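You operate a simulated robot arm through the tools that you are given. There is no shell and no other tool. Be economical: measure what you need, move in short steps, check, and stop when the job is done.

Carry out the task below with a simulated two-armed robot. There is one attempt and no reset: what you move stays moved.

TASK
Vent the filling header and clear all three seats.
Fine: vent first; each cartridge ends standing in the row of pads, off the seats. Set down upright: clear cartridge.
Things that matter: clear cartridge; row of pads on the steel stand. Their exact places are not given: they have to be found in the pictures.

Only the result counts: the job must be done as asked and must still hold three seconds after the hand-in. Knocking over, shifting, dropping, spilling or breaking anything else fails it.

THE ROBOT
Two 6-joint arms with two-finger parallel grippers on one trunk, on a base that drives. Base frame: it is fixed to the floor where the robot stands at the start and does not move with it; the origin is under the middle of the robot, x ahead of it, y to its left, z up. Lengths are in mm, angles in rad, forces in N, time in s.
The left shoulder is at the start at [80, 215, 1610], the right one opposite. With the tool pointing down near the work surface each hand reaches from about 100 to 680 mm from the robot's upright axis, wherever it stands, measured 20 degrees to its own side. Places, roughly: row of pads on the steel stand [700, -200, 900]. Payload 3.43 kg a hand.
The tool frame of a hand sits at the grasp point between the pads (the TCP): z along the fingers, y along the line on which they close. The tips reach 30 mm beyond it. The gripper opens to 94 mm. The fingers are 28 mm wide and 10 mm thick; the gripper's body (50 by 96 mm) begins 55 mm behind the TCP.
Orientation is that of the tool frame in the base frame, as a unit quaternion [x, y, z, w]. With the fingers straight down and closing along the base's y, the tool's x points along the base's -x, its y along +y and its z along -z.

THE INTERFACE
- The arms move only by the tool drive_tool. It takes "left_deltas", "right_deltas" or both (then of equal length, played together; a hand with none holds still); each is one flat list of numbers, 6 for each row, row after row: the shift along the base's x, y, z in mm, then the turn, a rotation vector about the base's x, y, z in rad. In form: [dx, dy, dz, wx, wy, wz, dx, dy, dz, wx, wy, wz, ...]. A call has 1 to 10 rows; each row is the pose to reach, as a shift and turn from the pose commanded when the call began. "left_fingers" and "right_fingers" are, for a hand that has rows, the gripper command, from -1 (fully open) to 1 (shut), values between in proportion, set as the call begins (left out, the last holds). Each row takes 0.2 s and may step no farther than 50 mm and 0.15 rad from the row before; otherwise, or with a gripper value out of range, the whole call is refused. A pose out of reach is approached as far as the arm can. The call stops where the force on the tool passes 40 N (or 10 N more than at its start, if that is more) or the arm is blocked; 0.2 s more then pass. Each finger travels about 72 mm/s and halts on what it meets, pressing with about 23 N; the grip force reading is that of the motor and also rises with nothing between the fingers. The clock runs only during rows and for 0.2 s after the last one: add rows that repeat a pose to give the fingers time. The reply holds the time, the measured pose of the TCP, the force on the tool along the base axes, the opening and the grip force, in the units named above and with some noise, with the torque about the TCP (base axes, N m) and any sound that the robot's microphone picked up, and new pictures: "pictures" is both (left out), scene, wrist or none (wrist: the cameras of the hands that moved).
- Cameras (640 x 400 px; columns grow to the right, rows downward): "scene" is now at [103.4, -22.4, 1770.3]; the picture's right is [-0.28, -0.96, 0.00], its down [-0.84, 0.25, -0.48] and it looks along [0.47, -0.14, -0.87] (base axes); focal length 285 px, centre (320, 200). "left" rides on the left gripper at [76, -14, -103] in its tool frame; the picture's right is [0.18, 0.98, 0.00], its down [-0.75, 0.14, -0.64] and it looks along [-0.63, 0.12, 0.77] (tool axes); focal length 243 px, centre (320, 200). "right" rides on the right gripper at [76, 14, -103] in its tool frame; the picture's right is [-0.18, 0.98, 0.00], its down [-0.75, -0.14, -0.64] and it looks along [-0.63, -0.12, 0.77] (tool axes); focal length 243 px, centre (320, 200).
- move_column(by): slides the trunk up (or, below 0, down) by that many mm; the arms and the scene camera ride with it, the base frame stays. It gives what a move gives, with no picture.
- base_move(legs): drives the robot by 1 to 6 legs, each [ahead, left, turn to the left] in mm, mm and rad, along the robot's own axes; the way and the turn of a leg run together, so that a leg with both is an arc; at most 1500 mm and 3.142 rad a leg. The arms and the cameras ride along, it lands a little off, and it stops where it bumps. It gives what a move gives, and a new picture of the scene camera.
- pan_tilt(pan, tilt): turns the head with the scene camera to pan (to the left, within 1.501 rad either way) and tilt (down, from -0.506 to 1.204), counted from straight ahead of the robot. It gives what a move gives, and a new picture of the scene camera.
- locate(camera, pixels): there is no depth. For up to 12 entries [column, row, z] of the newest picture of that camera ("zoom" is the newest enlarged one), the place [x, y] in the base frame at which the ray of that pixel passes the height z, good to about 2 mm, but the place of the scene camera against the robot may be out by one fixed shift of up to 25 mm in any direction. The clock stands still meanwhile.
- zoom(camera, box): a new picture of the part [left, top, right, bottom] of that camera's present view, enlarged. The clock stands still meanwhile.
- job_done(): hands the job in; it is judged then, once.

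Go step by step. Measure first, check grasps and placings, and put right what went wrong. The budget is 80 turns and 260 pictures, counting those below and the enlarged ones. Unless the task says otherwise, let go and move clear before handing in, and close with one line.

The tools are called after "Request:" as a command line: name --argument value ..., lists and objects as JSON in quotes. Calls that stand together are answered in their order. drive_tool: Moves the arms, as the interface text tells. Its arguments: {"type":"object","properties":{"left_deltas":{"type":"array","items":{"type":"number"}},"left_fingers":{"type":"number"},"right_deltas":{"type":"array","items":{"type":"number"}},"right_fingers":{"type":"number"},"pictures":{"type":"string","enum":["both","scene","wrist","none"]}},"required":[]} The other tools are called the same way: move_column (by) slides the trunk up or down; base_move (legs) drives the base; pan_tilt (pan, tilt) turns the head that bears the scene camera; locate (camera, pixels) gives the place at which the rays of pixels pass given heights; zoom (camera, box) takes an enlarged picture of a part of a camera's view; job_done () hands the job in.

At the start:

```text
t: 0.0
left_position: [538.0, -6.3, 1060.8]
left_tcp_rot: [0.001, 1.0, 0.0, 0.0]
left_wrist_force: [1.0, -0.3, -0.2]
left_torque: [0.02, -0.03, -0.02]
left_grip_width: 93.9
left_gripper_force: 0.1
right_position: [437.3, -434.8, 1060.6]
right_tcp_rot: [0.001, 1.0, -0.001, 0.001]
right_wrist_force: [-0.8, 0.1, -1.3]
right_torque: [0.01, 0.0, 0.01]
right_grip_width: 94.1
right_gripper_force: 0.0
trunk travel left (down, up): [-840.0, 0.0]
robot x, y, heading: [2.0, -1.4, -0.004]
head pan, tilt: [-0.284, 1.065]
```

scene: 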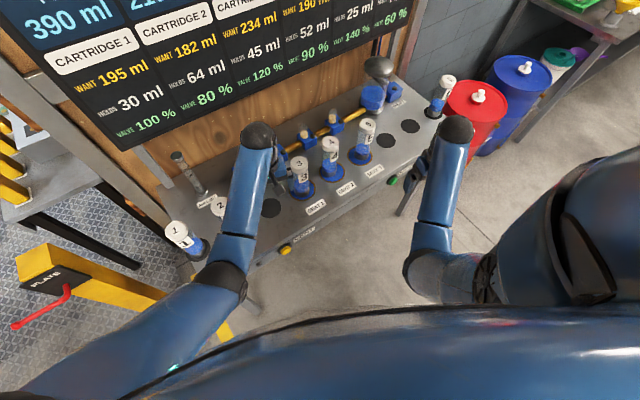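
right: 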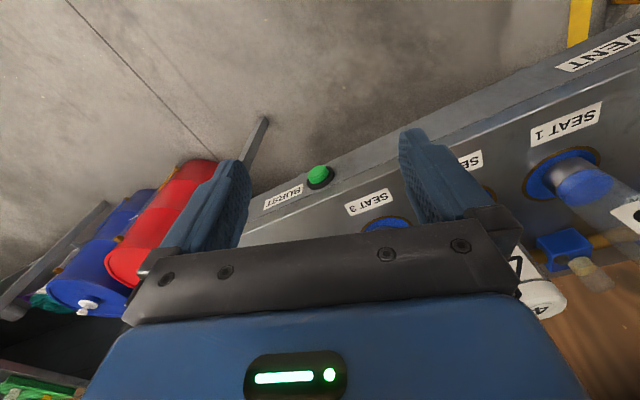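
left: 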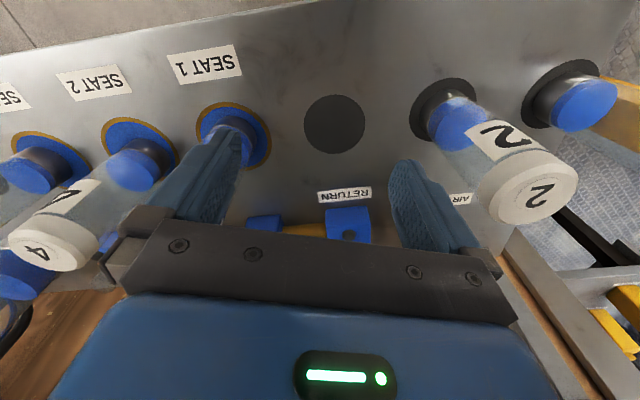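

The scene shows a steel stand with three cartridges on the seats, dark pads on both sides, and a board. I'll zoom in to read the details.

Request:
zoom --camera "scene" --box '[150, 50, 470, 270]'

Request:
zoom --camera "scene" --box '[0, 0, 420, 160]'

Request:
pan_tilt --pan -0.2 --tilt 0.5

```text
1.82 times, centred on (310, 160) of scene
```

zoom: 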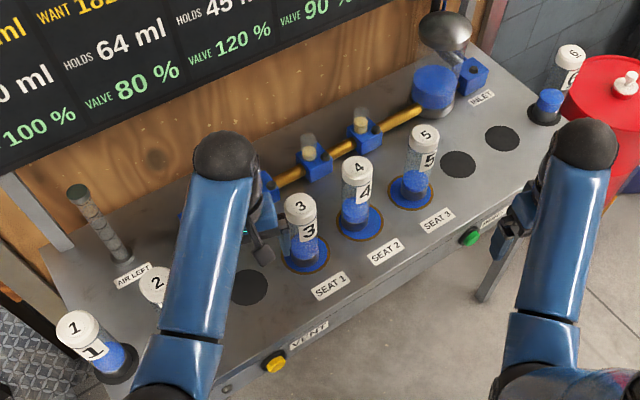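

```text
1.52 times, centred on (210, 80) of scene
```

zoom: 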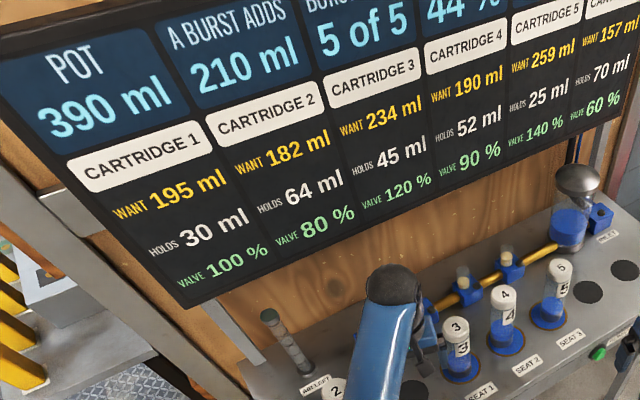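

```text
t: 1.0
left_position: [538.9, -7.1, 1060.4]
left_tcp_rot: [0.0, 1.0, 0.0, 0.001]
left_wrist_force: [0.0, 0.5, 0.1]
left_torque: [-0.01, 0.03, 0.06]
left_grip_width: 93.9
left_gripper_force: 0.2
right_position: [437.0, -435.3, 1060.7]
right_tcp_rot: [-0.001, 1.0, -0.001, 0.0]
right_wrist_force: [-0.8, -0.2, 0.1]
right_torque: [0.0, -0.01, -0.03]
right_grip_width: 93.8
right_gripper_force: 0.1
trunk travel left (down, up): [-840.0, 0.0]
robot x, y, heading: [3.1, 1.7, -0.002]
head pan, tilt: [-0.201, 0.499]
```

scene: 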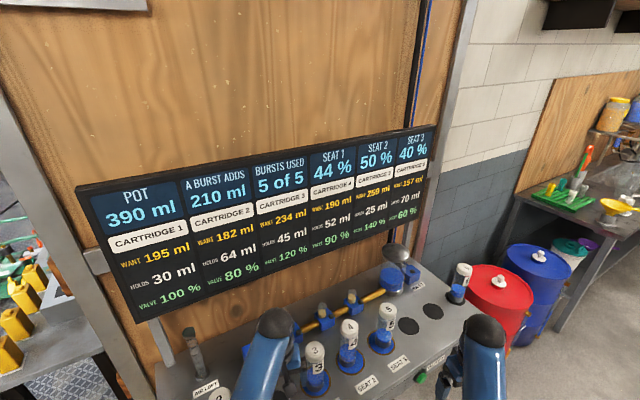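

The arm hides part of the stand. I'll move the left hand back and up, and the right hand back, then look again.

Request:
drive_tool --left_deltas '[-40, 30, 20, 0, 0, 0, -80, 60, 40, 0, 0, 0, -120, 90, 60, 0, 0, 0, -160, 120, 60, 0, 0, 0, -200, 150, 60, 0, 0, 0, -240, 180, 60, 0, 0, 0]' --right_deltas '[-40, -20, 20, 0, 0, 0, -80, -30, 40, 0, 0, 0, -120, -30, 60, 0, 0, 0, -160, -30, 60, 0, 0, 0, -180, -30, 60, 0, 0, 0, -180, -30, 60, 0, 0, 0]' --pictures "wrist"

Request:
pan_tilt --pan -0.2 --tilt 0.9

```text
refused: row 1 steps farther than a row can; nothing moved
```

```text
t: 1.9
left_position: [539.7, -6.8, 1060.4]
left_tcp_rot: [0.0, 1.0, 0.0, 0.0]
left_wrist_force: [-0.1, 0.7, -0.3]
left_torque: [-0.05, 0.01, 0.0]
left_grip_width: 93.9
left_gripper_force: 0.0
right_position: [436.5, -435.4, 1059.9]
right_tcp_rot: [0.0, 1.0, -0.002, 0.001]
right_wrist_force: [-0.7, 0.7, -0.1]
right_torque: [-0.01, 0.0, 0.0]
right_grip_width: 93.8
right_gripper_force: 0.1
trunk travel left (down, up): [-840.0, 0.0]
robot x, y, heading: [2.3, -2.5, -0.003]
head pan, tilt: [-0.201, 0.901]
```

scene: 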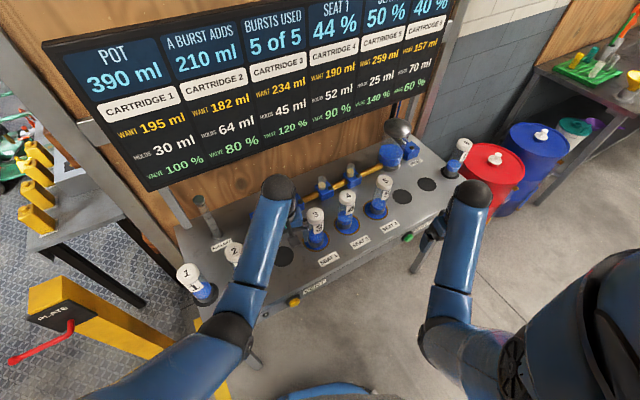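

Row step was too long. I'll lift first, then withdraw in smaller steps.

Request:
drive_tool --left_deltas '[0, 0, 40, 0, 0, 0, -30, 20, 70, 0, 0, 0, -70, 40, 80, 0, 0, 0, -110, 60, 80, 0, 0, 0, -150, 80, 80, 0, 0, 0, -190, 100, 80, 0, 0, 0, -230, 120, 80, 0, 0, 0]' --right_deltas '[0, 0, 40, 0, 0, 0, -30, 0, 70, 0, 0, 0, -70, 0, 80, 0, 0, 0, -110, 0, 80, 0, 0, 0, -150, 0, 80, 0, 0, 0, -190, 0, 80, 0, 0, 0, -190, 0, 80, 0, 0, 0]' --pictures "both"

Request:
zoom --camera "scene" --box '[160, 120, 480, 320]'

```text
t: 3.5
left_position: [295.8, 119.6, 1051.0]
left_tcp_rot: [-0.001, 1.0, -0.003, 0.007]
left_wrist_force: [0.2, -0.2, 1.7]
left_torque: [0.01, 0.0, -0.06]
left_grip_width: 93.8
left_gripper_force: 0.0
left hand out of reach, approached as far as the arm can: row 2, 3, 4, 5, 6, 7
right_position: [239.9, -424.2, 1045.4]
right_tcp_rot: [-0.001, 1.0, -0.003, 0.004]
right_wrist_force: [-0.4, 0.4, -0.4]
right_torque: [-0.04, -0.02, 0.01]
right_grip_width: 93.9
right_gripper_force: 0.1
right hand out of reach, approached as far as the arm can: row 1, 2, 3, 4, 5, 6, 7
trunk travel left (down, up): [-840.0, 0.0]
robot x, y, heading: [-1.0, 1.0, -0.001]
head pan, tilt: [-0.201, 0.901]
```

scene: 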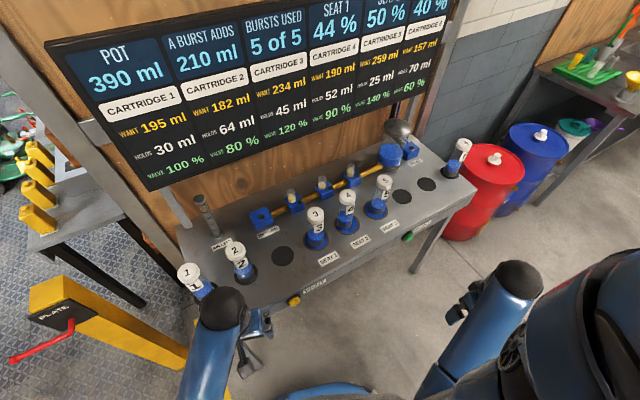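
right: 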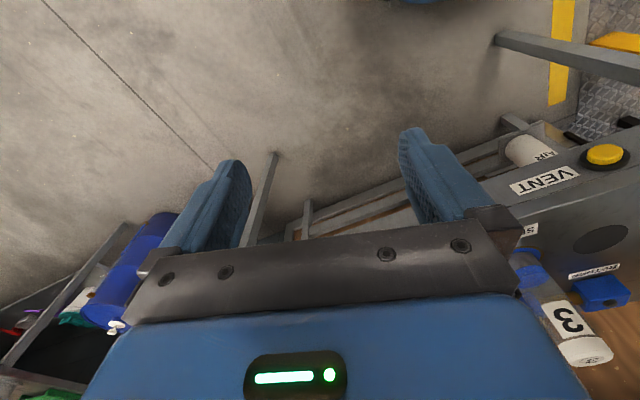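
left: 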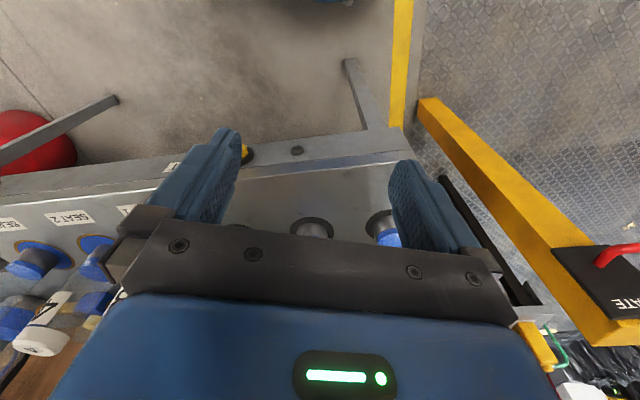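

```text
2.00 times, centred on (320, 220) of scene
```

zoom: 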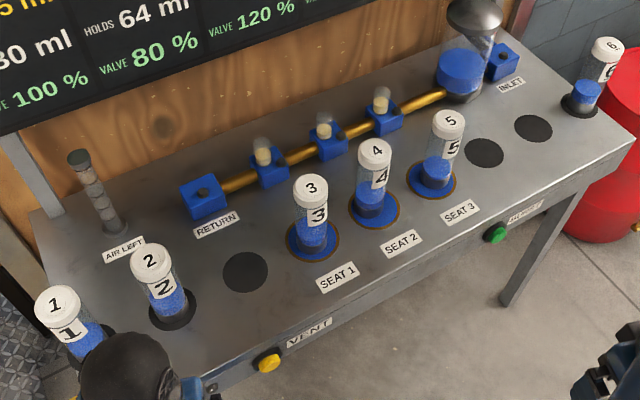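

The stand runs obliquely: cartridges 1, 2, an empty pad, seats with 3, 4, 5, then two empty pads and 6. I'll find heights from several cameras.

Request:
locate --camera "scene" --pixels '[[282, 256, 900], [282, 256, 860], [402, 197, 900], [427, 184, 900], [294, 300, 880], [294, 300, 840], [407, 237, 880]]'

Request:
locate --camera "right" --pixels '[[600, 239, 900], [600, 239, 860], [604, 154, 880], [604, 154, 840]]'

Request:
zoom --camera "right" --box '[480, 100, 640, 200]'

```text
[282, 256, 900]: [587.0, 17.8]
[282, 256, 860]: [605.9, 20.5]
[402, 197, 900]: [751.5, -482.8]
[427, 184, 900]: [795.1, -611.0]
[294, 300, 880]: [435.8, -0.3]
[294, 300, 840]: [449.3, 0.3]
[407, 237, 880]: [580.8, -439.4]
```

```text
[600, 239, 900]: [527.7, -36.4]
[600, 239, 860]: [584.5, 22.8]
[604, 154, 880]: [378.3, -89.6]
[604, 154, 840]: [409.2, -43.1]
```

```text
4.00 times, centred on (560, 150) of right
```

zoom: 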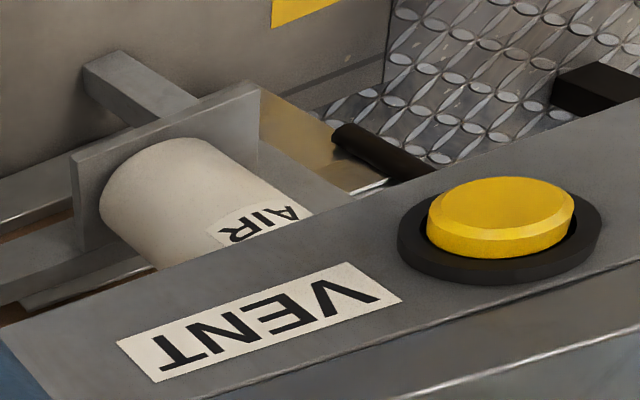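

The pad row runs along about (0.32, -0.95), and the yellow VENT button is on the front face, pointing toward the robot. I'll turn the robot to square up with the stand and shift right along it.

Request:
base_move --legs '[[0, 0, 0.32], [0, -300, 0]]'

Request:
pan_tilt --pan 0.0 --tilt 1.0

Request:
drive_tool --left_deltas '[0, 0, 0, 0, 0, 0]' --right_deltas '[0, 0, 0, 0, 0, 0]' --pictures "wrist"

```text
t: 6.5
left_position: [338.3, -72.2, 1049.3]
left_tcp_rot: [-0.16, 0.987, -0.003, 0.006]
left_wrist_force: [-0.6, 0.3, -0.1]
left_torque: [-0.04, -0.03, -0.01]
left_grip_width: 94.3
left_gripper_force: 0.0
right_position: [456.7, -603.8, 1044.7]
right_tcp_rot: [-0.161, 0.987, -0.003, 0.002]
right_wrist_force: [0.2, 0.6, 0.3]
right_torque: [-0.02, 0.02, 0.06]
right_grip_width: 94.0
right_gripper_force: 0.1
trunk travel left (down, up): [-840.0, 0.0]
robot x, y, heading: [92.6, -279.6, 0.318]
head pan, tilt: [-0.201, 0.901]
```

scene: 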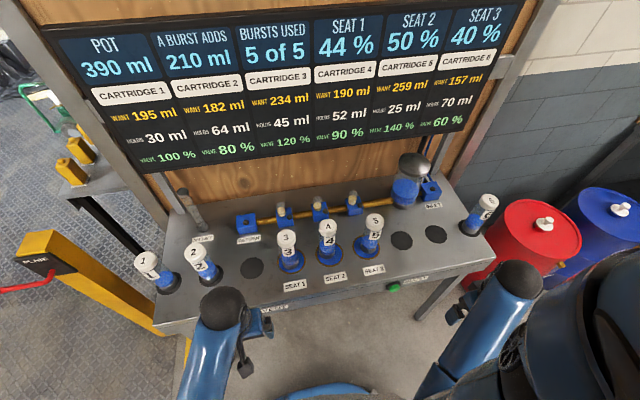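

```text
t: 7.2
left_position: [339.1, -72.7, 1048.9]
left_tcp_rot: [-0.161, 0.987, -0.002, 0.005]
left_wrist_force: [0.7, -0.7, 0.0]
left_torque: [0.0, 0.02, 0.0]
left_grip_width: 94.2
left_gripper_force: 0.1
right_position: [457.3, -605.2, 1044.4]
right_tcp_rot: [-0.16, 0.987, -0.002, 0.003]
right_wrist_force: [0.5, -0.1, 1.0]
right_torque: [0.01, 0.0, 0.01]
right_grip_width: 94.3
right_gripper_force: 0.0
trunk travel left (down, up): [-840.0, 0.0]
robot x, y, heading: [93.1, -279.4, 0.323]
head pan, tilt: [0.0, 1.0]
```

scene: 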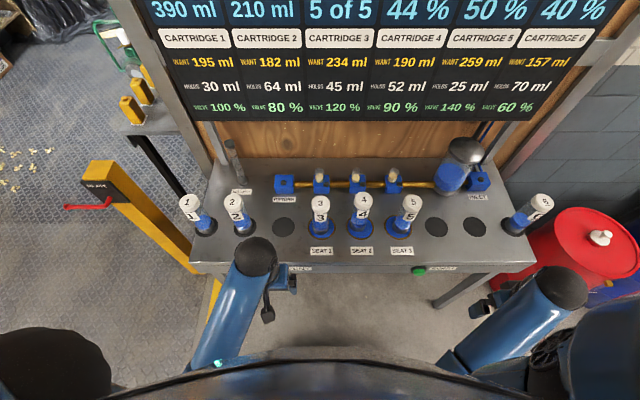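

```text
t: 7.6
left_position: [338.6, -73.5, 1050.1]
left_tcp_rot: [-0.16, 0.987, -0.001, 0.006]
left_wrist_force: [0.0, -0.6, -0.7]
left_torque: [0.0, 0.01, -0.03]
left_grip_width: 93.9
left_gripper_force: 0.0
right_position: [458.5, -606.1, 1043.9]
right_tcp_rot: [-0.16, 0.987, -0.002, 0.002]
right_wrist_force: [0.0, 0.1, 0.2]
right_torque: [-0.01, 0.0, -0.01]
right_grip_width: 94.0
right_gripper_force: 0.2
trunk travel left (down, up): [-840.0, 0.0]
robot x, y, heading: [95.8, -278.7, 0.321]
head pan, tilt: [0.0, 1.0]
```

right: 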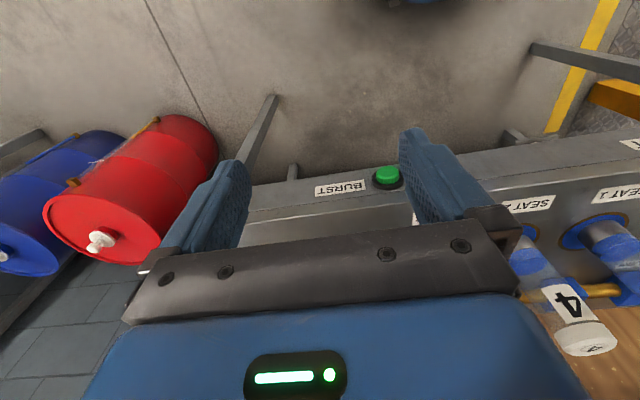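
left: 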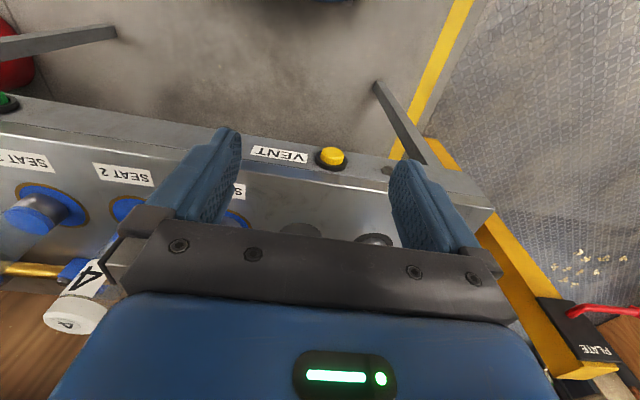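

Well aligned now; the VENT button is at left-camera (331,158). I'll triangulate heights using the SEAT 2 label, seen in both wrist cameras.

Request:
locate --camera "left" --pixels '[[124, 174, 860], [124, 174, 900], [331, 155, 860], [331, 155, 820], [302, 231, 860], [302, 231, 900]]'

Request:
locate --camera "right" --pixels '[[530, 204, 860], [530, 204, 900], [387, 176, 860], [387, 176, 820]]'

Request:
locate --camera "scene" --pixels '[[361, 251, 860], [284, 227, 860], [436, 227, 860], [474, 226, 860], [320, 236, 860], [361, 234, 860], [404, 230, 860], [322, 251, 860], [402, 251, 860], [419, 272, 860], [361, 251, 900]]'

Request:
zoom --camera "scene" --box '[170, 130, 350, 290]'

Request:
zoom --camera "scene" --box '[300, 130, 560, 290]'

Request:
zoom --camera "left" --box '[0, 100, 400, 340]'

```text
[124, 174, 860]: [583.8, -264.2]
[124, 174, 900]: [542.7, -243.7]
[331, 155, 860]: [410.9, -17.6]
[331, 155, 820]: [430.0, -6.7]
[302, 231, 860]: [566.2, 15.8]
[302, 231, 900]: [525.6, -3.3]
```

```text
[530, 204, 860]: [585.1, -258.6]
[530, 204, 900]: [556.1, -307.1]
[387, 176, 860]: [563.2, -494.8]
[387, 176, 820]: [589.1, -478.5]
```

```text
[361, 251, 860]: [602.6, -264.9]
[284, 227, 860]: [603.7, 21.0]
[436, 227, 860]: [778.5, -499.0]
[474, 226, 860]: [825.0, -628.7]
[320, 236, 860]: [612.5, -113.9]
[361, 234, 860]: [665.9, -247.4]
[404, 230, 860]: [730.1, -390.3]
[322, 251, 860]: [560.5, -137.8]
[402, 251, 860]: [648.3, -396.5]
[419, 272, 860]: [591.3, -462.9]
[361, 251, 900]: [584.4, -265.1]
```

```text
2.50 times, centred on (260, 210) of scene
```

zoom: 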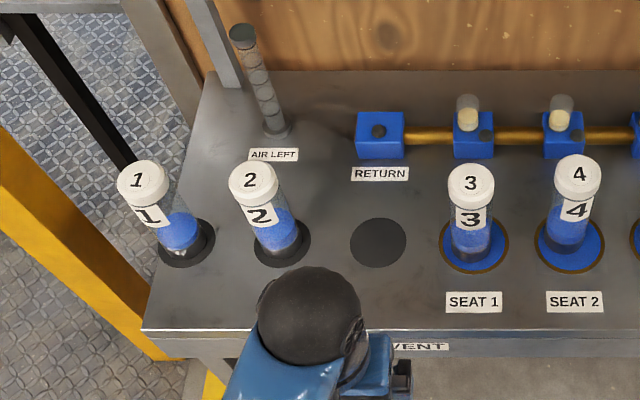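

```text
2.46 times, centred on (430, 210) of scene
```

zoom: 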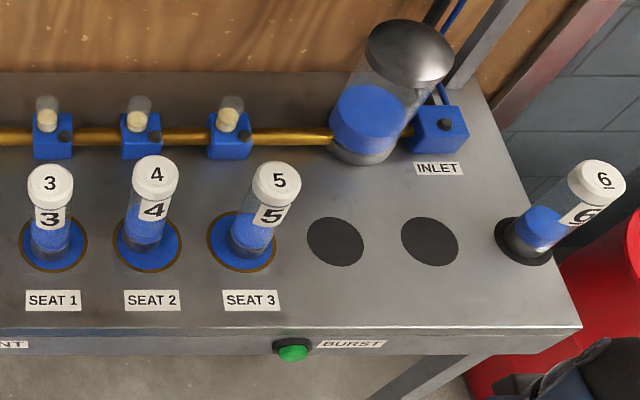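

```text
1.60 times, centred on (200, 220) of left
```

zoom: 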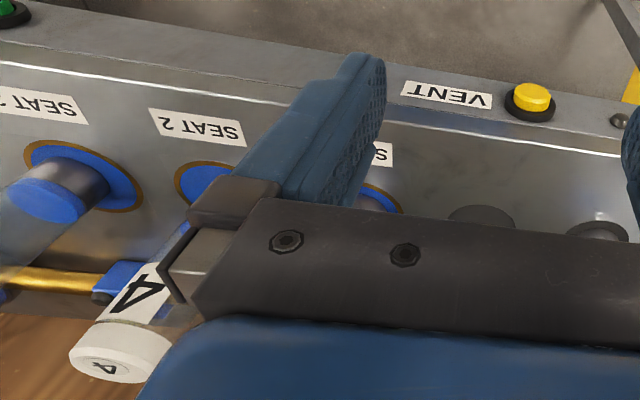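

Surface height comes out at about 863 mm, and the pads and seats are uniformly spaced at about 137 mm. Next I'll move the left hand aside and get a second view of the VENT button.

Request:
drive_tool --left_deltas '[-13, 38, -20, 0, 0, 0, -26, 76, -40, 0, 0, 0, -39, 114, -60, 0, 0, 0, -50, 150, -80, 0, 0, 0]' --left_fingers 1

Request:
zoom --camera "left" --box '[80, 60, 400, 260]'

Request:
zoom --camera "scene" --box '[220, 180, 420, 305]'

```text
t: 8.6
left_position: [292.0, 75.4, 969.9]
left_tcp_rot: [-0.159, 0.987, -0.002, 0.005]
left_wrist_force: [0.0, -0.2, 0.2]
left_torque: [0.03, -0.03, 0.02]
left_grip_width: 0.0
left_gripper_force: 22.6
right_position: [458.2, -605.7, 1044.4]
right_tcp_rot: [-0.16, 0.987, -0.002, 0.002]
right_wrist_force: [-0.2, 1.1, 0.3]
right_torque: [-0.04, 0.02, 0.0]
right_grip_width: 93.9
right_gripper_force: 0.0
trunk travel left (down, up): [-840.0, 0.0]
robot x, y, heading: [95.2, -281.7, 0.315]
head pan, tilt: [0.0, 1.0]
```

scene: 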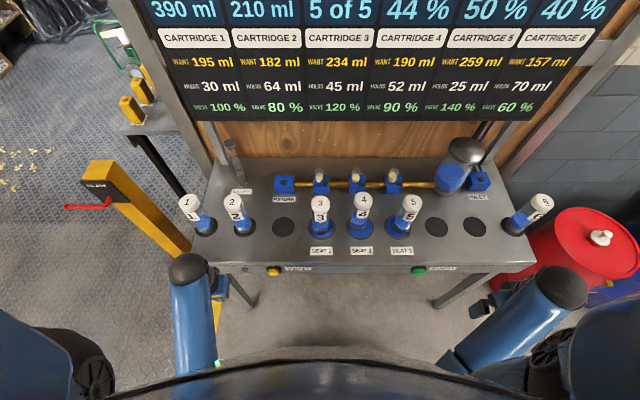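
left: 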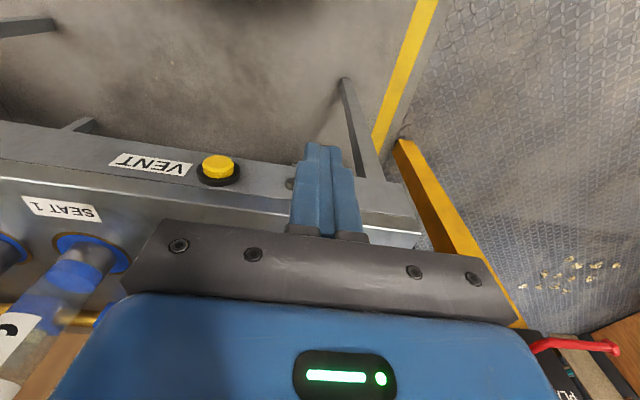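

```text
2.00 times, centred on (240, 160) of left
```

zoom: 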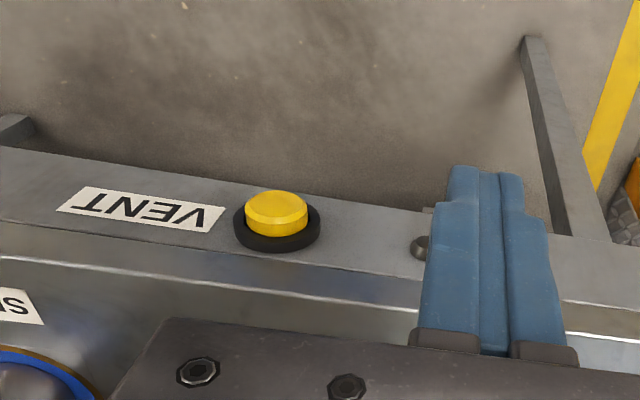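

```text
3.20 times, centred on (320, 242) of scene
```

zoom: 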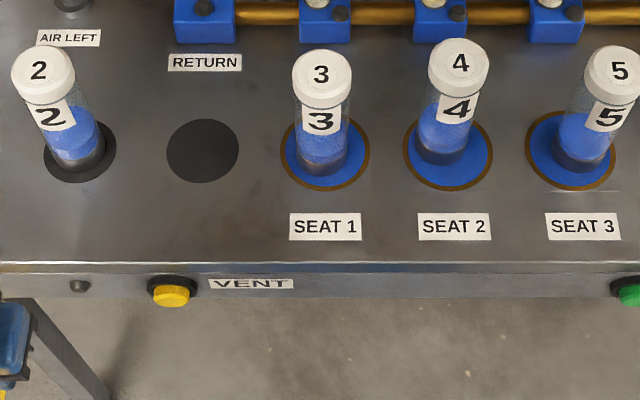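

Request:
locate --camera "left" --pixels '[[218, 162, 860], [218, 162, 820], [60, 209, 863], [240, 195, 863], [410, 221, 863]]'

Request:
locate --camera "scene" --pixels '[[273, 274, 840], [273, 274, 820], [273, 263, 863], [400, 263, 863], [419, 272, 840], [283.5, 227, 863], [322, 227, 863], [360, 227, 863], [398.5, 227, 863], [436.5, 227, 863], [474.5, 227, 863], [361, 251, 863]]'

```text
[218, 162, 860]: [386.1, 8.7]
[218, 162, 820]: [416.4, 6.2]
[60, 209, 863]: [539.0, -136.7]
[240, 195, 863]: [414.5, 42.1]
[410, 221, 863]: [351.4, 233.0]
```

```text
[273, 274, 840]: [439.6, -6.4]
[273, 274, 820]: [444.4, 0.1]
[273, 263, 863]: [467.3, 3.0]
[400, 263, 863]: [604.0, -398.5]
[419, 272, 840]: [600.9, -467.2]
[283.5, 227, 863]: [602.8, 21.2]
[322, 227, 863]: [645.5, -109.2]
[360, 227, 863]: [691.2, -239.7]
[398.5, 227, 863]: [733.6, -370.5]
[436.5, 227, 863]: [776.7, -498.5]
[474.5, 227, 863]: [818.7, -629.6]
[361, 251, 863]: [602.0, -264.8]
```

The button is at about (433, 4, ~795), about 13 mm proud of the plate edge. I'll bring the closed left fingers down in front of it and stay about 90 mm clear.

Request:
drive_tool --left_deltas '[7, -21, -30, 0, 0, 0, 14, -42, -60, 0, 0, 0, 21, -64, -90, 0, 0, 0, 29, -85, -120, 0, 0, 0, 36, -107, -150, 0, 0, 0]'

Request:
zoom --camera "left" --box '[160, 40, 480, 240]'

```text
t: 9.8
left_position: [327.6, -30.0, 819.6]
left_tcp_rot: [-0.161, 0.987, -0.001, 0.005]
left_wrist_force: [-0.1, -0.6, -0.9]
left_torque: [0.02, 0.02, 0.01]
left_grip_width: 0.1
left_gripper_force: 23.0
right_position: [459.6, -606.2, 1044.0]
right_tcp_rot: [-0.161, 0.987, -0.002, 0.002]
right_wrist_force: [0.5, -0.7, 0.0]
right_torque: [0.03, 0.0, -0.02]
right_grip_width: 94.1
right_gripper_force: 0.0
trunk travel left (down, up): [-840.0, 0.0]
robot x, y, heading: [94.7, -276.5, 0.324]
head pan, tilt: [0.0, 1.0]
```

scene: 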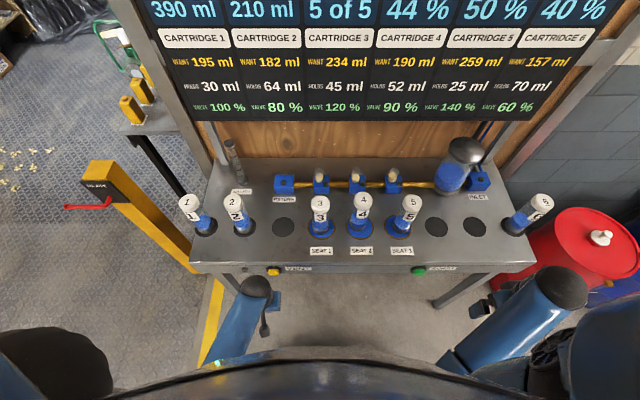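
left: 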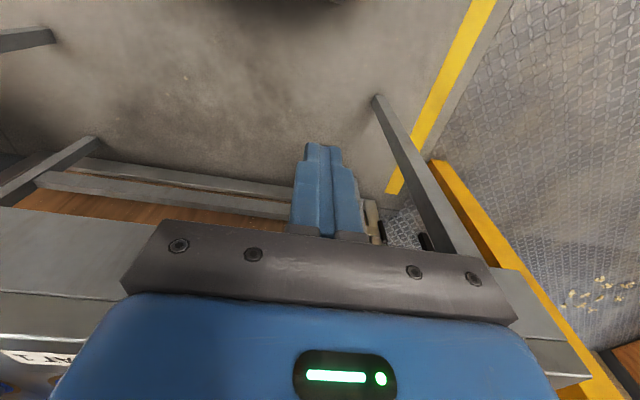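

```text
2.00 times, centred on (320, 140) of left
```

zoom: 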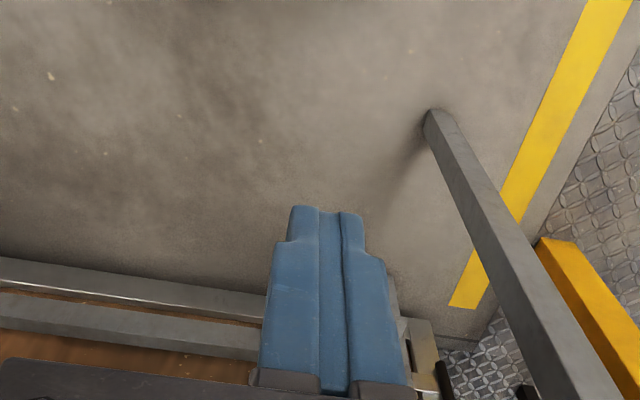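

Combining the right and left camera rays gives the button at about (437, 3, 799), so contact should come near f≈400. I'll advance 92 mm and check the force.

Request:
drive_tool --left_deltas '[30, 7, 0, 0, 0, 0, 60, 17, 0, 0, 0, 0, 88, 26, 0, 0, 0, 0]' --pictures "both"

Request:
zoom --camera "scene" --box '[220, 220, 340, 295]'

```text
t: 10.6
left_position: [416.0, -3.5, 816.9]
left_tcp_rot: [-0.16, 0.987, -0.001, 0.005]
left_wrist_force: [-0.1, -0.7, -0.7]
left_torque: [0.0, -0.03, 0.01]
left_grip_width: 0.0
left_gripper_force: 23.1
right_position: [459.4, -606.3, 1043.9]
right_tcp_rot: [-0.16, 0.987, -0.002, 0.001]
right_wrist_force: [-0.6, 0.4, -0.2]
right_torque: [-0.01, 0.03, 0.0]
right_grip_width: 94.0
right_gripper_force: 0.1
trunk travel left (down, up): [-840.0, 0.0]
robot x, y, heading: [91.5, -278.2, 0.314]
head pan, tilt: [0.0, 1.0]
```

scene: 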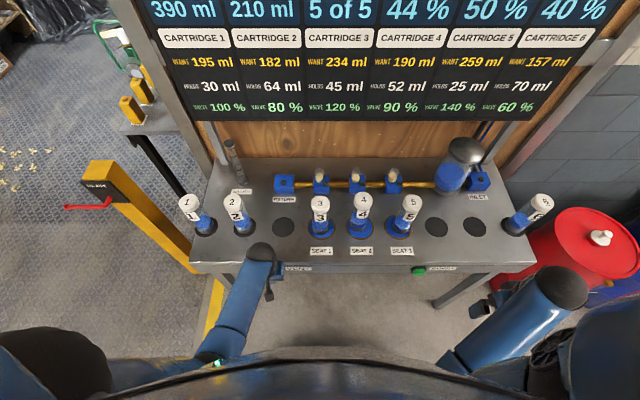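
left: 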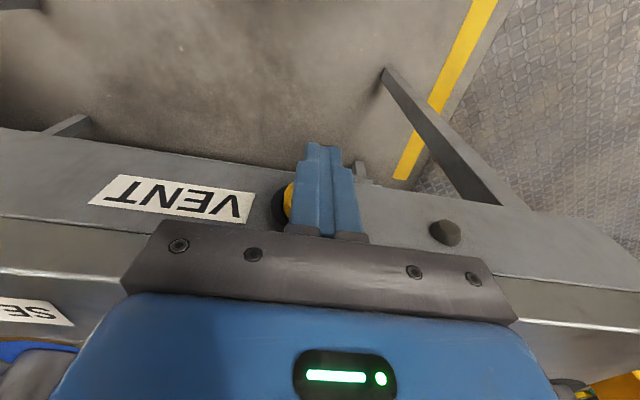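

```text
5.33 times, centred on (280, 258) of scene
```

zoom: 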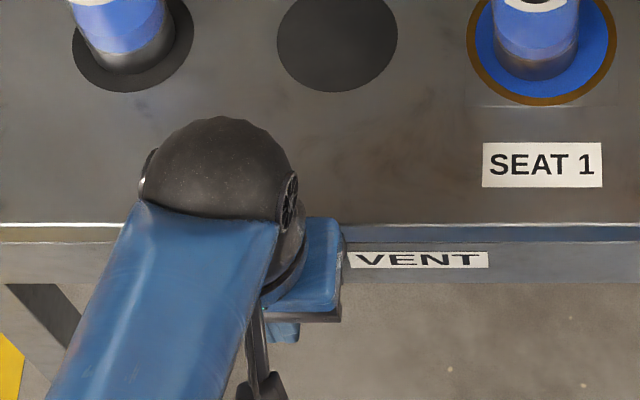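

The yellow cap shows at (288,200), just to the right of the fingers. I'll shift about 12 mm right and then push in small steps.

Request:
drive_tool --left_deltas '[-6, -2, 0, 0, 0, 0, -2, -14, 0, 0, 0, 0, 4, -12, 0, 0, 0, 0, 8, -11, 0, 0, 0, 0, 11, -10, 0, 0, 0, 0, 14, -9, 0, 0, 0, 0, 17, -8, 0, 0, 0, 0, 20, -7, 0, 0, 0, 0]'

Request:
zoom --camera "left" --box '[200, 130, 440, 280]'

```text
t: 12.4
left_position: [431.4, -12.8, 820.5]
left_tcp_rot: [-0.161, 0.987, -0.001, 0.004]
left_wrist_force: [-8.8, -3.5, -0.8]
left_torque: [-0.05, 0.27, -0.01]
left_grip_width: 0.0
left_gripper_force: 22.8
right_position: [458.2, -607.3, 1044.5]
right_tcp_rot: [-0.16, 0.987, -0.002, 0.003]
right_wrist_force: [-0.4, 0.2, 0.2]
right_torque: [-0.01, 0.01, -0.01]
right_grip_width: 94.0
right_gripper_force: 0.0
trunk travel left (down, up): [-840.0, 0.0]
robot x, y, heading: [95.1, -280.1, 0.32]
head pan, tilt: [0.0, 1.0]
heard: click
```

scene: 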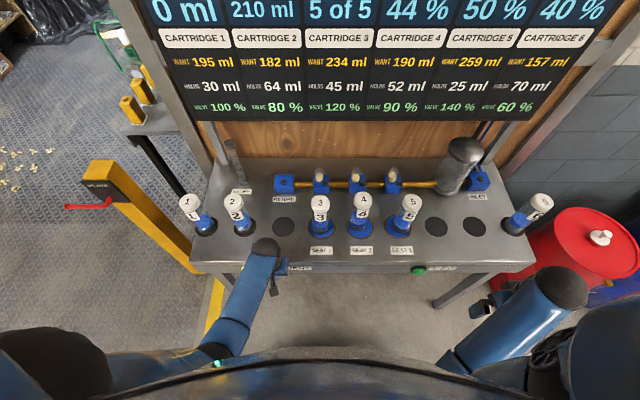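
left: 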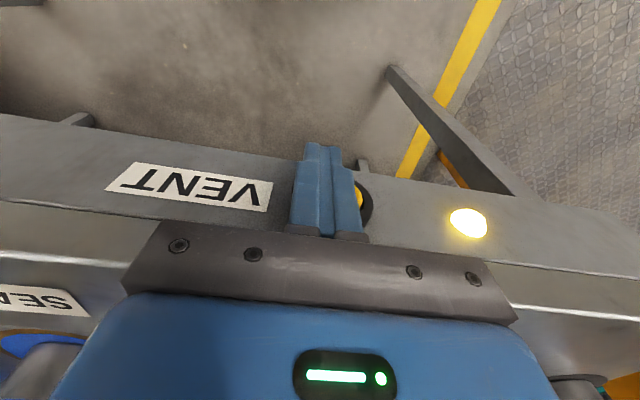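

```text
2.67 times, centred on (320, 205) of left
```

zoom: 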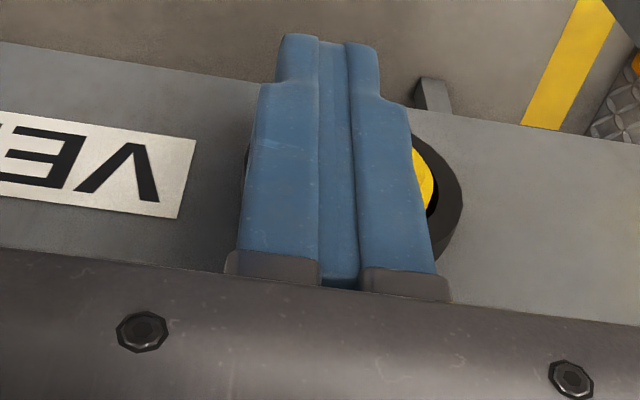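

A click was heard, the lamp at (468,222) lit and the pot reads 0 ml, so the header is vented. I'll back off and check that the lamp stays lit.

Request:
drive_tool --left_deltas '[0, 0, 0, 0, 0, 0, -30, -10, 0, 0, 0, 0, -65, -22, 0, 0, 0, 0, -100, -33, 0, 0, 0, 0, -110, -10, 40, 0, 0, 0, -123, 30, 60, 0, 0, 0, -135, 65, 90, 0, 0, 0, -145, 95, 120, 0, 0, 0, -150, 110, 150, 0, 0, 0]'

Request:
zoom --camera "scene" --box '[180, 120, 560, 300]'

Request:
pan_tilt --pan 0.0 --tilt 0.75

```text
t: 14.4
left_position: [281.2, 97.4, 970.8]
left_tcp_rot: [-0.16, 0.987, -0.001, 0.005]
left_wrist_force: [0.1, 0.4, -0.9]
left_torque: [0.01, 0.03, -0.02]
left_grip_width: 0.0
left_gripper_force: 23.2
right_position: [458.8, -605.0, 1044.4]
right_tcp_rot: [-0.16, 0.987, -0.001, 0.002]
right_wrist_force: [0.4, 0.3, -0.2]
right_torque: [0.02, 0.02, -0.03]
right_grip_width: 93.9
right_gripper_force: 0.1
trunk travel left (down, up): [-840.0, 0.0]
robot x, y, heading: [92.5, -279.2, 0.33]
head pan, tilt: [0.0, 1.0]
```

scene: 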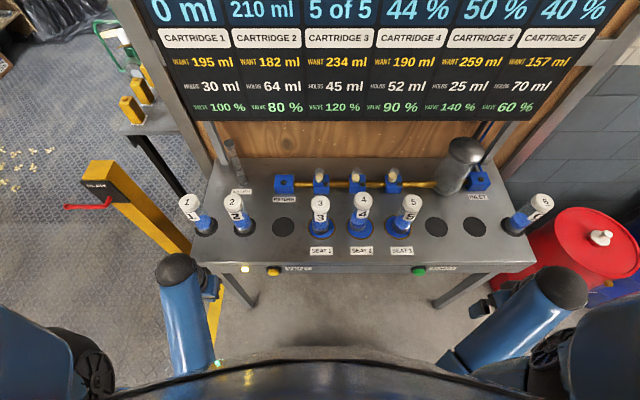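
left: 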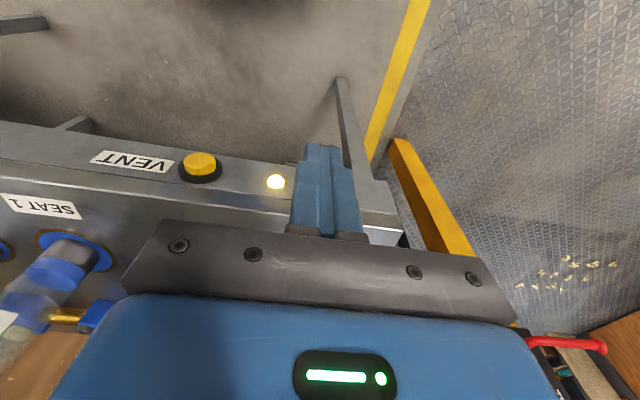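

```text
1.68 times, centred on (370, 210) of scene
```

zoom: 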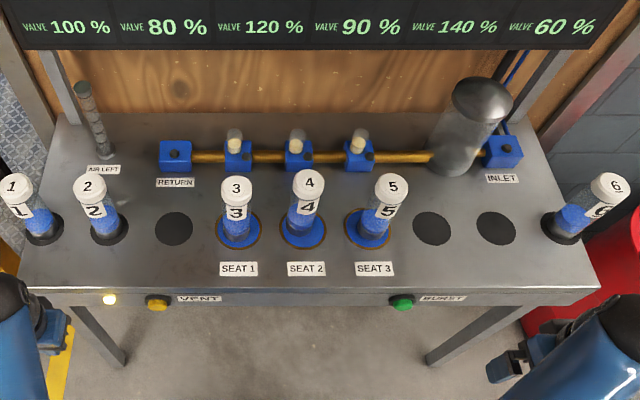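

```text
t: 15.2
left_position: [282.8, 96.1, 971.2]
left_tcp_rot: [-0.16, 0.987, -0.001, 0.006]
left_wrist_force: [-0.5, 0.6, 0.1]
left_torque: [0.0, -0.03, -0.03]
left_grip_width: 0.1
left_gripper_force: 23.4
right_position: [457.2, -606.6, 1043.7]
right_tcp_rot: [-0.16, 0.987, -0.002, 0.002]
right_wrist_force: [0.6, -0.2, -0.4]
right_torque: [0.02, -0.02, 0.02]
right_grip_width: 94.2
right_gripper_force: 0.0
trunk travel left (down, up): [-840.0, 0.0]
robot x, y, heading: [89.7, -281.0, 0.318]
head pan, tilt: [0.0, 0.75]
```

scene: 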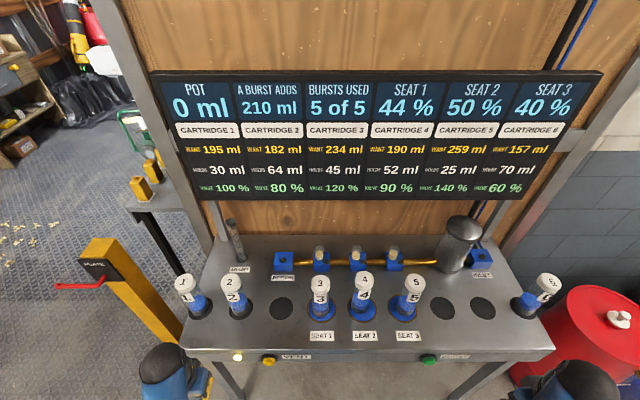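

Vented: the pot reads 0 ml and the lamp stays lit. Now I'll bring the left hand, open and high, in front of cartridge 3 to measure it.

Request:
drive_tool --left_deltas '[0, 0, 45, 0, 0, 0, 0, 0, 85, 0, 0, 0, 30, -28, 85, 0, 0, 0, 60, -55, 85, 0, 0, 0, 90, -83, 85, 0, 0, 0, 120, -110, 85, 0, 0, 0, 150, -137, 85, 0, 0, 0, 182, -165, 85, 0, 0, 0, 215, -194, 85, 0, 0, 0, 247, -223, 85, 0, 0, 0]' --left_fingers -1

Request:
zoom --camera "left" --box '[200, 100, 440, 250]'

```text
t: 17.4
left_position: [535.1, -124.2, 1053.3]
left_tcp_rot: [-0.161, 0.987, -0.001, 0.005]
left_wrist_force: [0.6, -0.1, 0.7]
left_torque: [0.01, -0.02, 0.02]
left_grip_width: 94.0
left_gripper_force: 0.1
left hand out of reach, approached as far as the arm can: row 2, 3, 4, 5, 6, 7, 8
right_position: [458.6, -606.6, 1043.1]
right_tcp_rot: [-0.159, 0.987, -0.002, 0.002]
right_wrist_force: [0.2, 0.2, 0.6]
right_torque: [-0.01, 0.02, 0.01]
right_grip_width: 94.1
right_gripper_force: 0.1
trunk travel left (down, up): [-840.0, 0.0]
robot x, y, heading: [92.0, -278.6, 0.32]
head pan, tilt: [0.0, 0.75]
```

scene: 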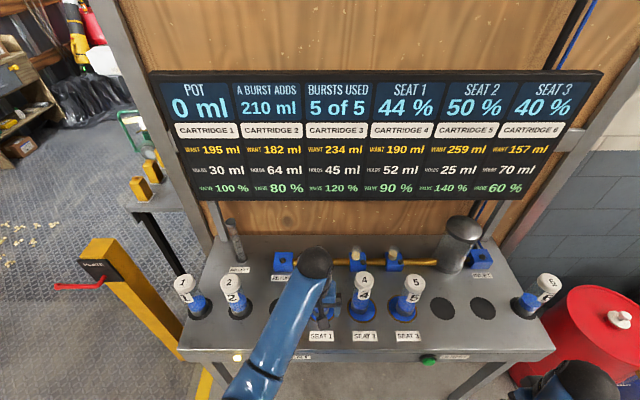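
left: 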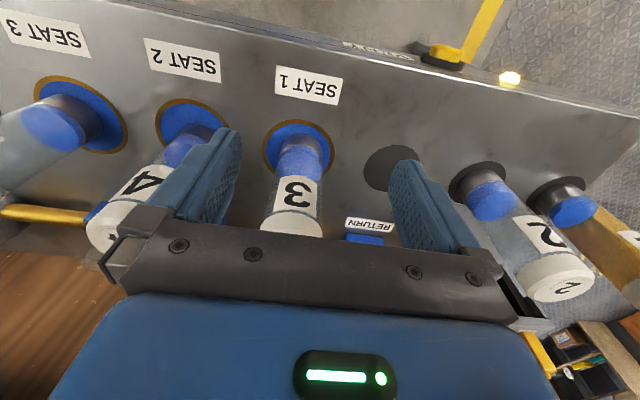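

```text
2.67 times, centred on (320, 175) of left
```

zoom: 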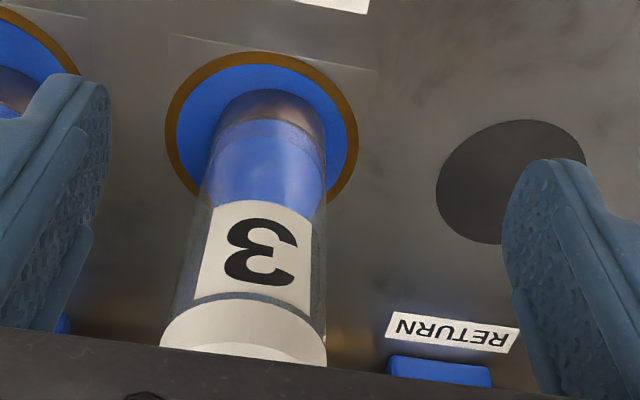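

Request:
locate --camera "left" --pixels '[[298.3, 148.8, 863], [391.6, 168.3, 863], [191, 128, 863], [81, 113, 863], [480, 182, 863], [563, 286, 1000], [563, 286, 980], [563, 286, 960], [298, 155, 863], [308, 75, 863]]'

Request:
zoom --camera "left" --box '[440, 140, 640, 330]'

Request:
zoom --camera "scene" --box '[200, 240, 440, 360]'

```text
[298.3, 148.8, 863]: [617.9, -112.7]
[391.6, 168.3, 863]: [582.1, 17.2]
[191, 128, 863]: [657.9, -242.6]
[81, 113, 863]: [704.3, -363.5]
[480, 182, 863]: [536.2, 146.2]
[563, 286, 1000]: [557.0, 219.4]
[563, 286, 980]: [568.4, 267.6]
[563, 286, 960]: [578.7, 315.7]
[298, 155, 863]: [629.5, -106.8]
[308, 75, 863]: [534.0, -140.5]
```

```text
2.11 times, centred on (540, 235) of left
```

zoom: 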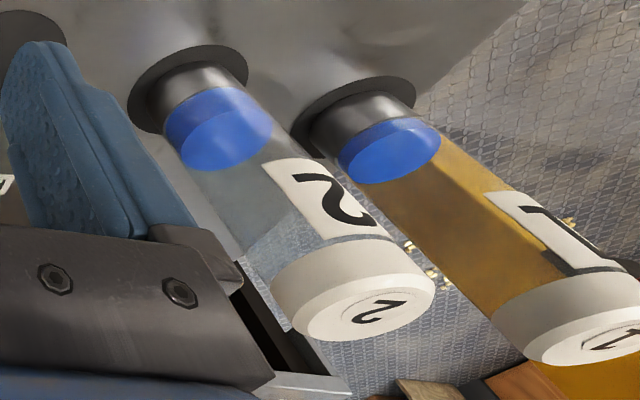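

```text
2.67 times, centred on (320, 300) of scene
```

zoom: 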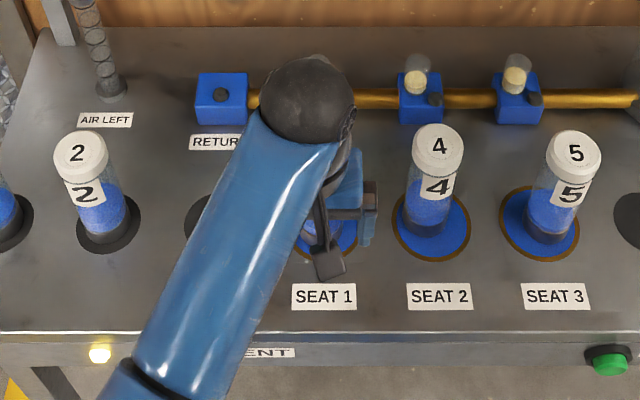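

Cap tops are at z≈1030 and seat 1 is at about (620,-112). I'll lower to z≈990 in front of cartridge 3, aligned laterally, then slide the open fingers around it.

Request:
drive_tool --left_deltas '[5, -15, -20, 0, 0, 0, 5, -15, -60, 0, 0, 0]'

Request:
zoom --camera "left" --box '[160, 60, 480, 260]'

```text
t: 18.0
left_position: [538.1, -141.0, 995.3]
left_tcp_rot: [-0.16, 0.987, 0.0, 0.005]
left_wrist_force: [-0.1, -0.8, -0.3]
left_torque: [0.0, -0.01, -0.01]
left_grip_width: 94.1
left_gripper_force: 0.0
right_position: [458.5, -606.2, 1044.2]
right_tcp_rot: [-0.159, 0.987, -0.002, 0.002]
right_wrist_force: [-0.2, -0.4, -0.9]
right_torque: [0.02, 0.01, 0.0]
right_grip_width: 94.0
right_gripper_force: 0.1
trunk travel left (down, up): [-840.0, 0.0]
robot x, y, heading: [98.2, -277.7, 0.318]
head pan, tilt: [0.0, 0.75]
```

scene: 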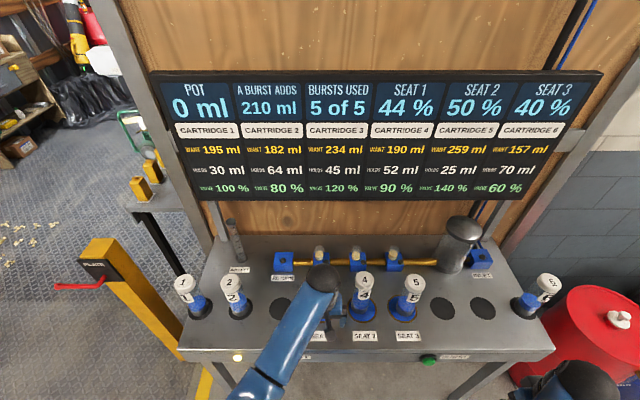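
left: 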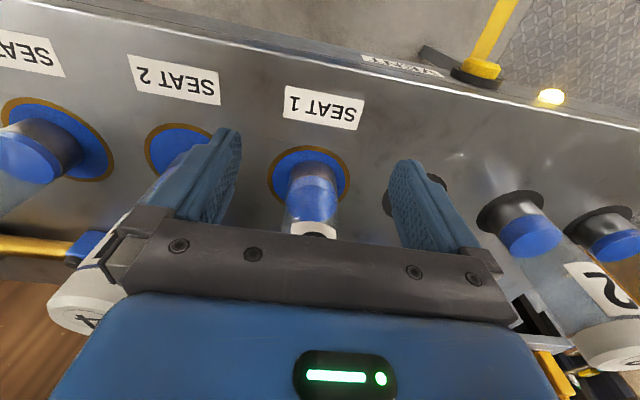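

```text
2.00 times, centred on (320, 160) of left
```

zoom: 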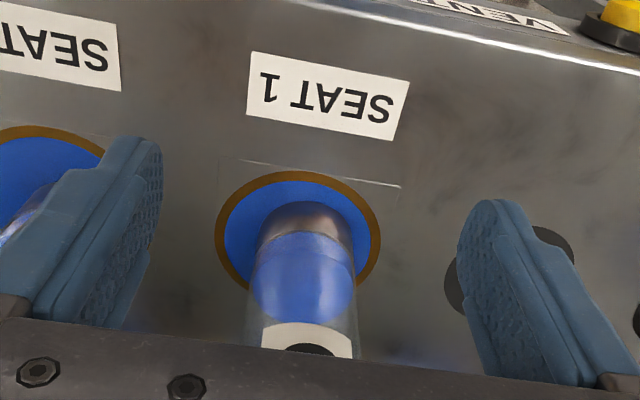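

Request:
locate --camera "left" --pixels '[[309, 177.5, 863], [309, 171, 863], [318, 200, 900], [325, 85, 863], [179, 155, 863], [58, 140, 863]]'

```text
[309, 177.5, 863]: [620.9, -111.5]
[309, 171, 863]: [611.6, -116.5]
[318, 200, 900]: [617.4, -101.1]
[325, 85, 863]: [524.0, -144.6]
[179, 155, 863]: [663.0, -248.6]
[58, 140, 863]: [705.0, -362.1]
```

Seat 1 at (621,-112) lies straight ahead (88 mm forward, 1 mm lateral). I'll slide forward at z 995 to straddle the cartridge.

Request:
drive_tool --left_deltas '[28, 10, 0, 0, 0, 0, 56, 20, 0, 0, 0, 0, 83, 29, 0, 0, 0, 0]'

Request:
zoom --camera "scene" --box '[240, 230, 400, 350]'

```text
t: 18.8
left_position: [621.9, -111.3, 994.7]
left_tcp_rot: [-0.16, 0.987, -0.001, 0.004]
left_wrist_force: [-0.2, 0.6, 0.2]
left_torque: [-0.04, -0.01, 0.0]
left_grip_width: 94.0
left_gripper_force: 0.2
right_position: [459.4, -606.9, 1044.4]
right_tcp_rot: [-0.16, 0.987, -0.001, 0.003]
right_wrist_force: [0.1, 0.4, 0.5]
right_torque: [0.04, 0.01, -0.01]
right_grip_width: 94.0
right_gripper_force: 0.0
trunk travel left (down, up): [-840.0, 0.0]
robot x, y, heading: [94.9, -277.5, 0.318]
head pan, tilt: [0.0, 0.75]
```

scene: 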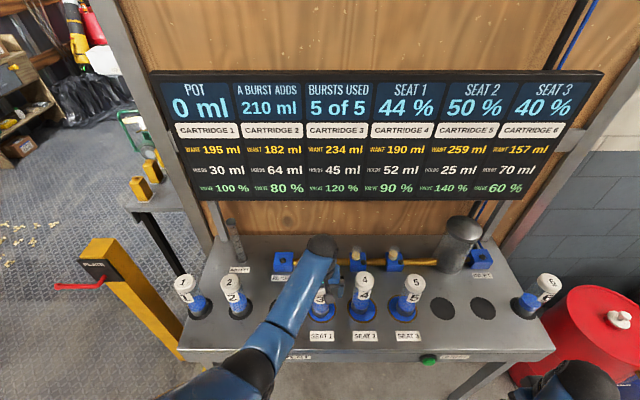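
left: 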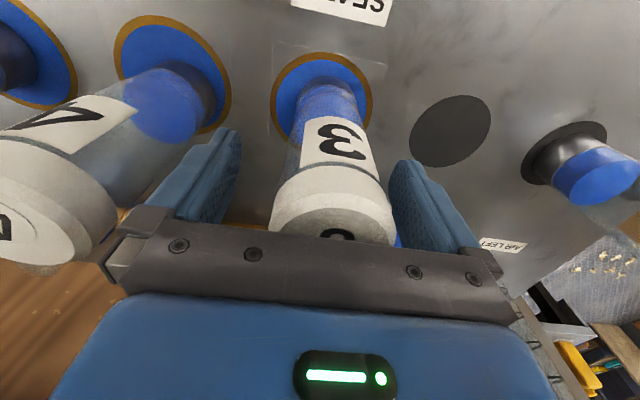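

```text
3.33 times, centred on (320, 290) of scene
```

zoom: 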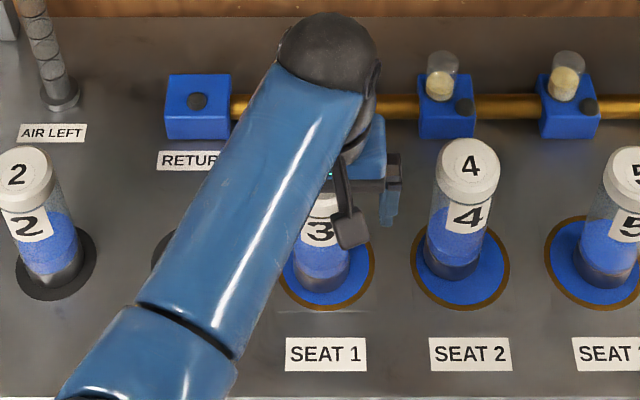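

Request:
locate --camera "left" --pixels '[[322, 97, 863], [322, 97, 875], [332, 205, 1003], [272, 205, 1003], [394, 215, 1003], [332, 205, 1015], [450, 131, 863], [173, 74, 863]]'

Request:
zoom --camera "left" --box '[200, 40, 460, 250]'

```text
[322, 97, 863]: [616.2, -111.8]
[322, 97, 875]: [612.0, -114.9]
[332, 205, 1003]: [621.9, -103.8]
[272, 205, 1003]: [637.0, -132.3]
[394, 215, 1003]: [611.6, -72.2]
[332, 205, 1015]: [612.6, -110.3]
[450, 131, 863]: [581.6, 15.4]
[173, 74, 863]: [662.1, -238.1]
```

```text
1.90 times, centred on (330, 145) of left
```

zoom: 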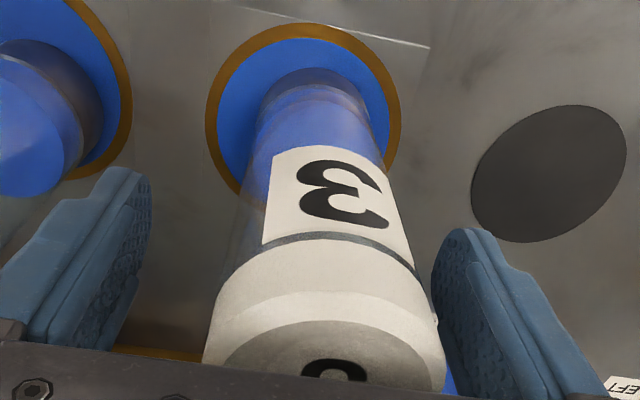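

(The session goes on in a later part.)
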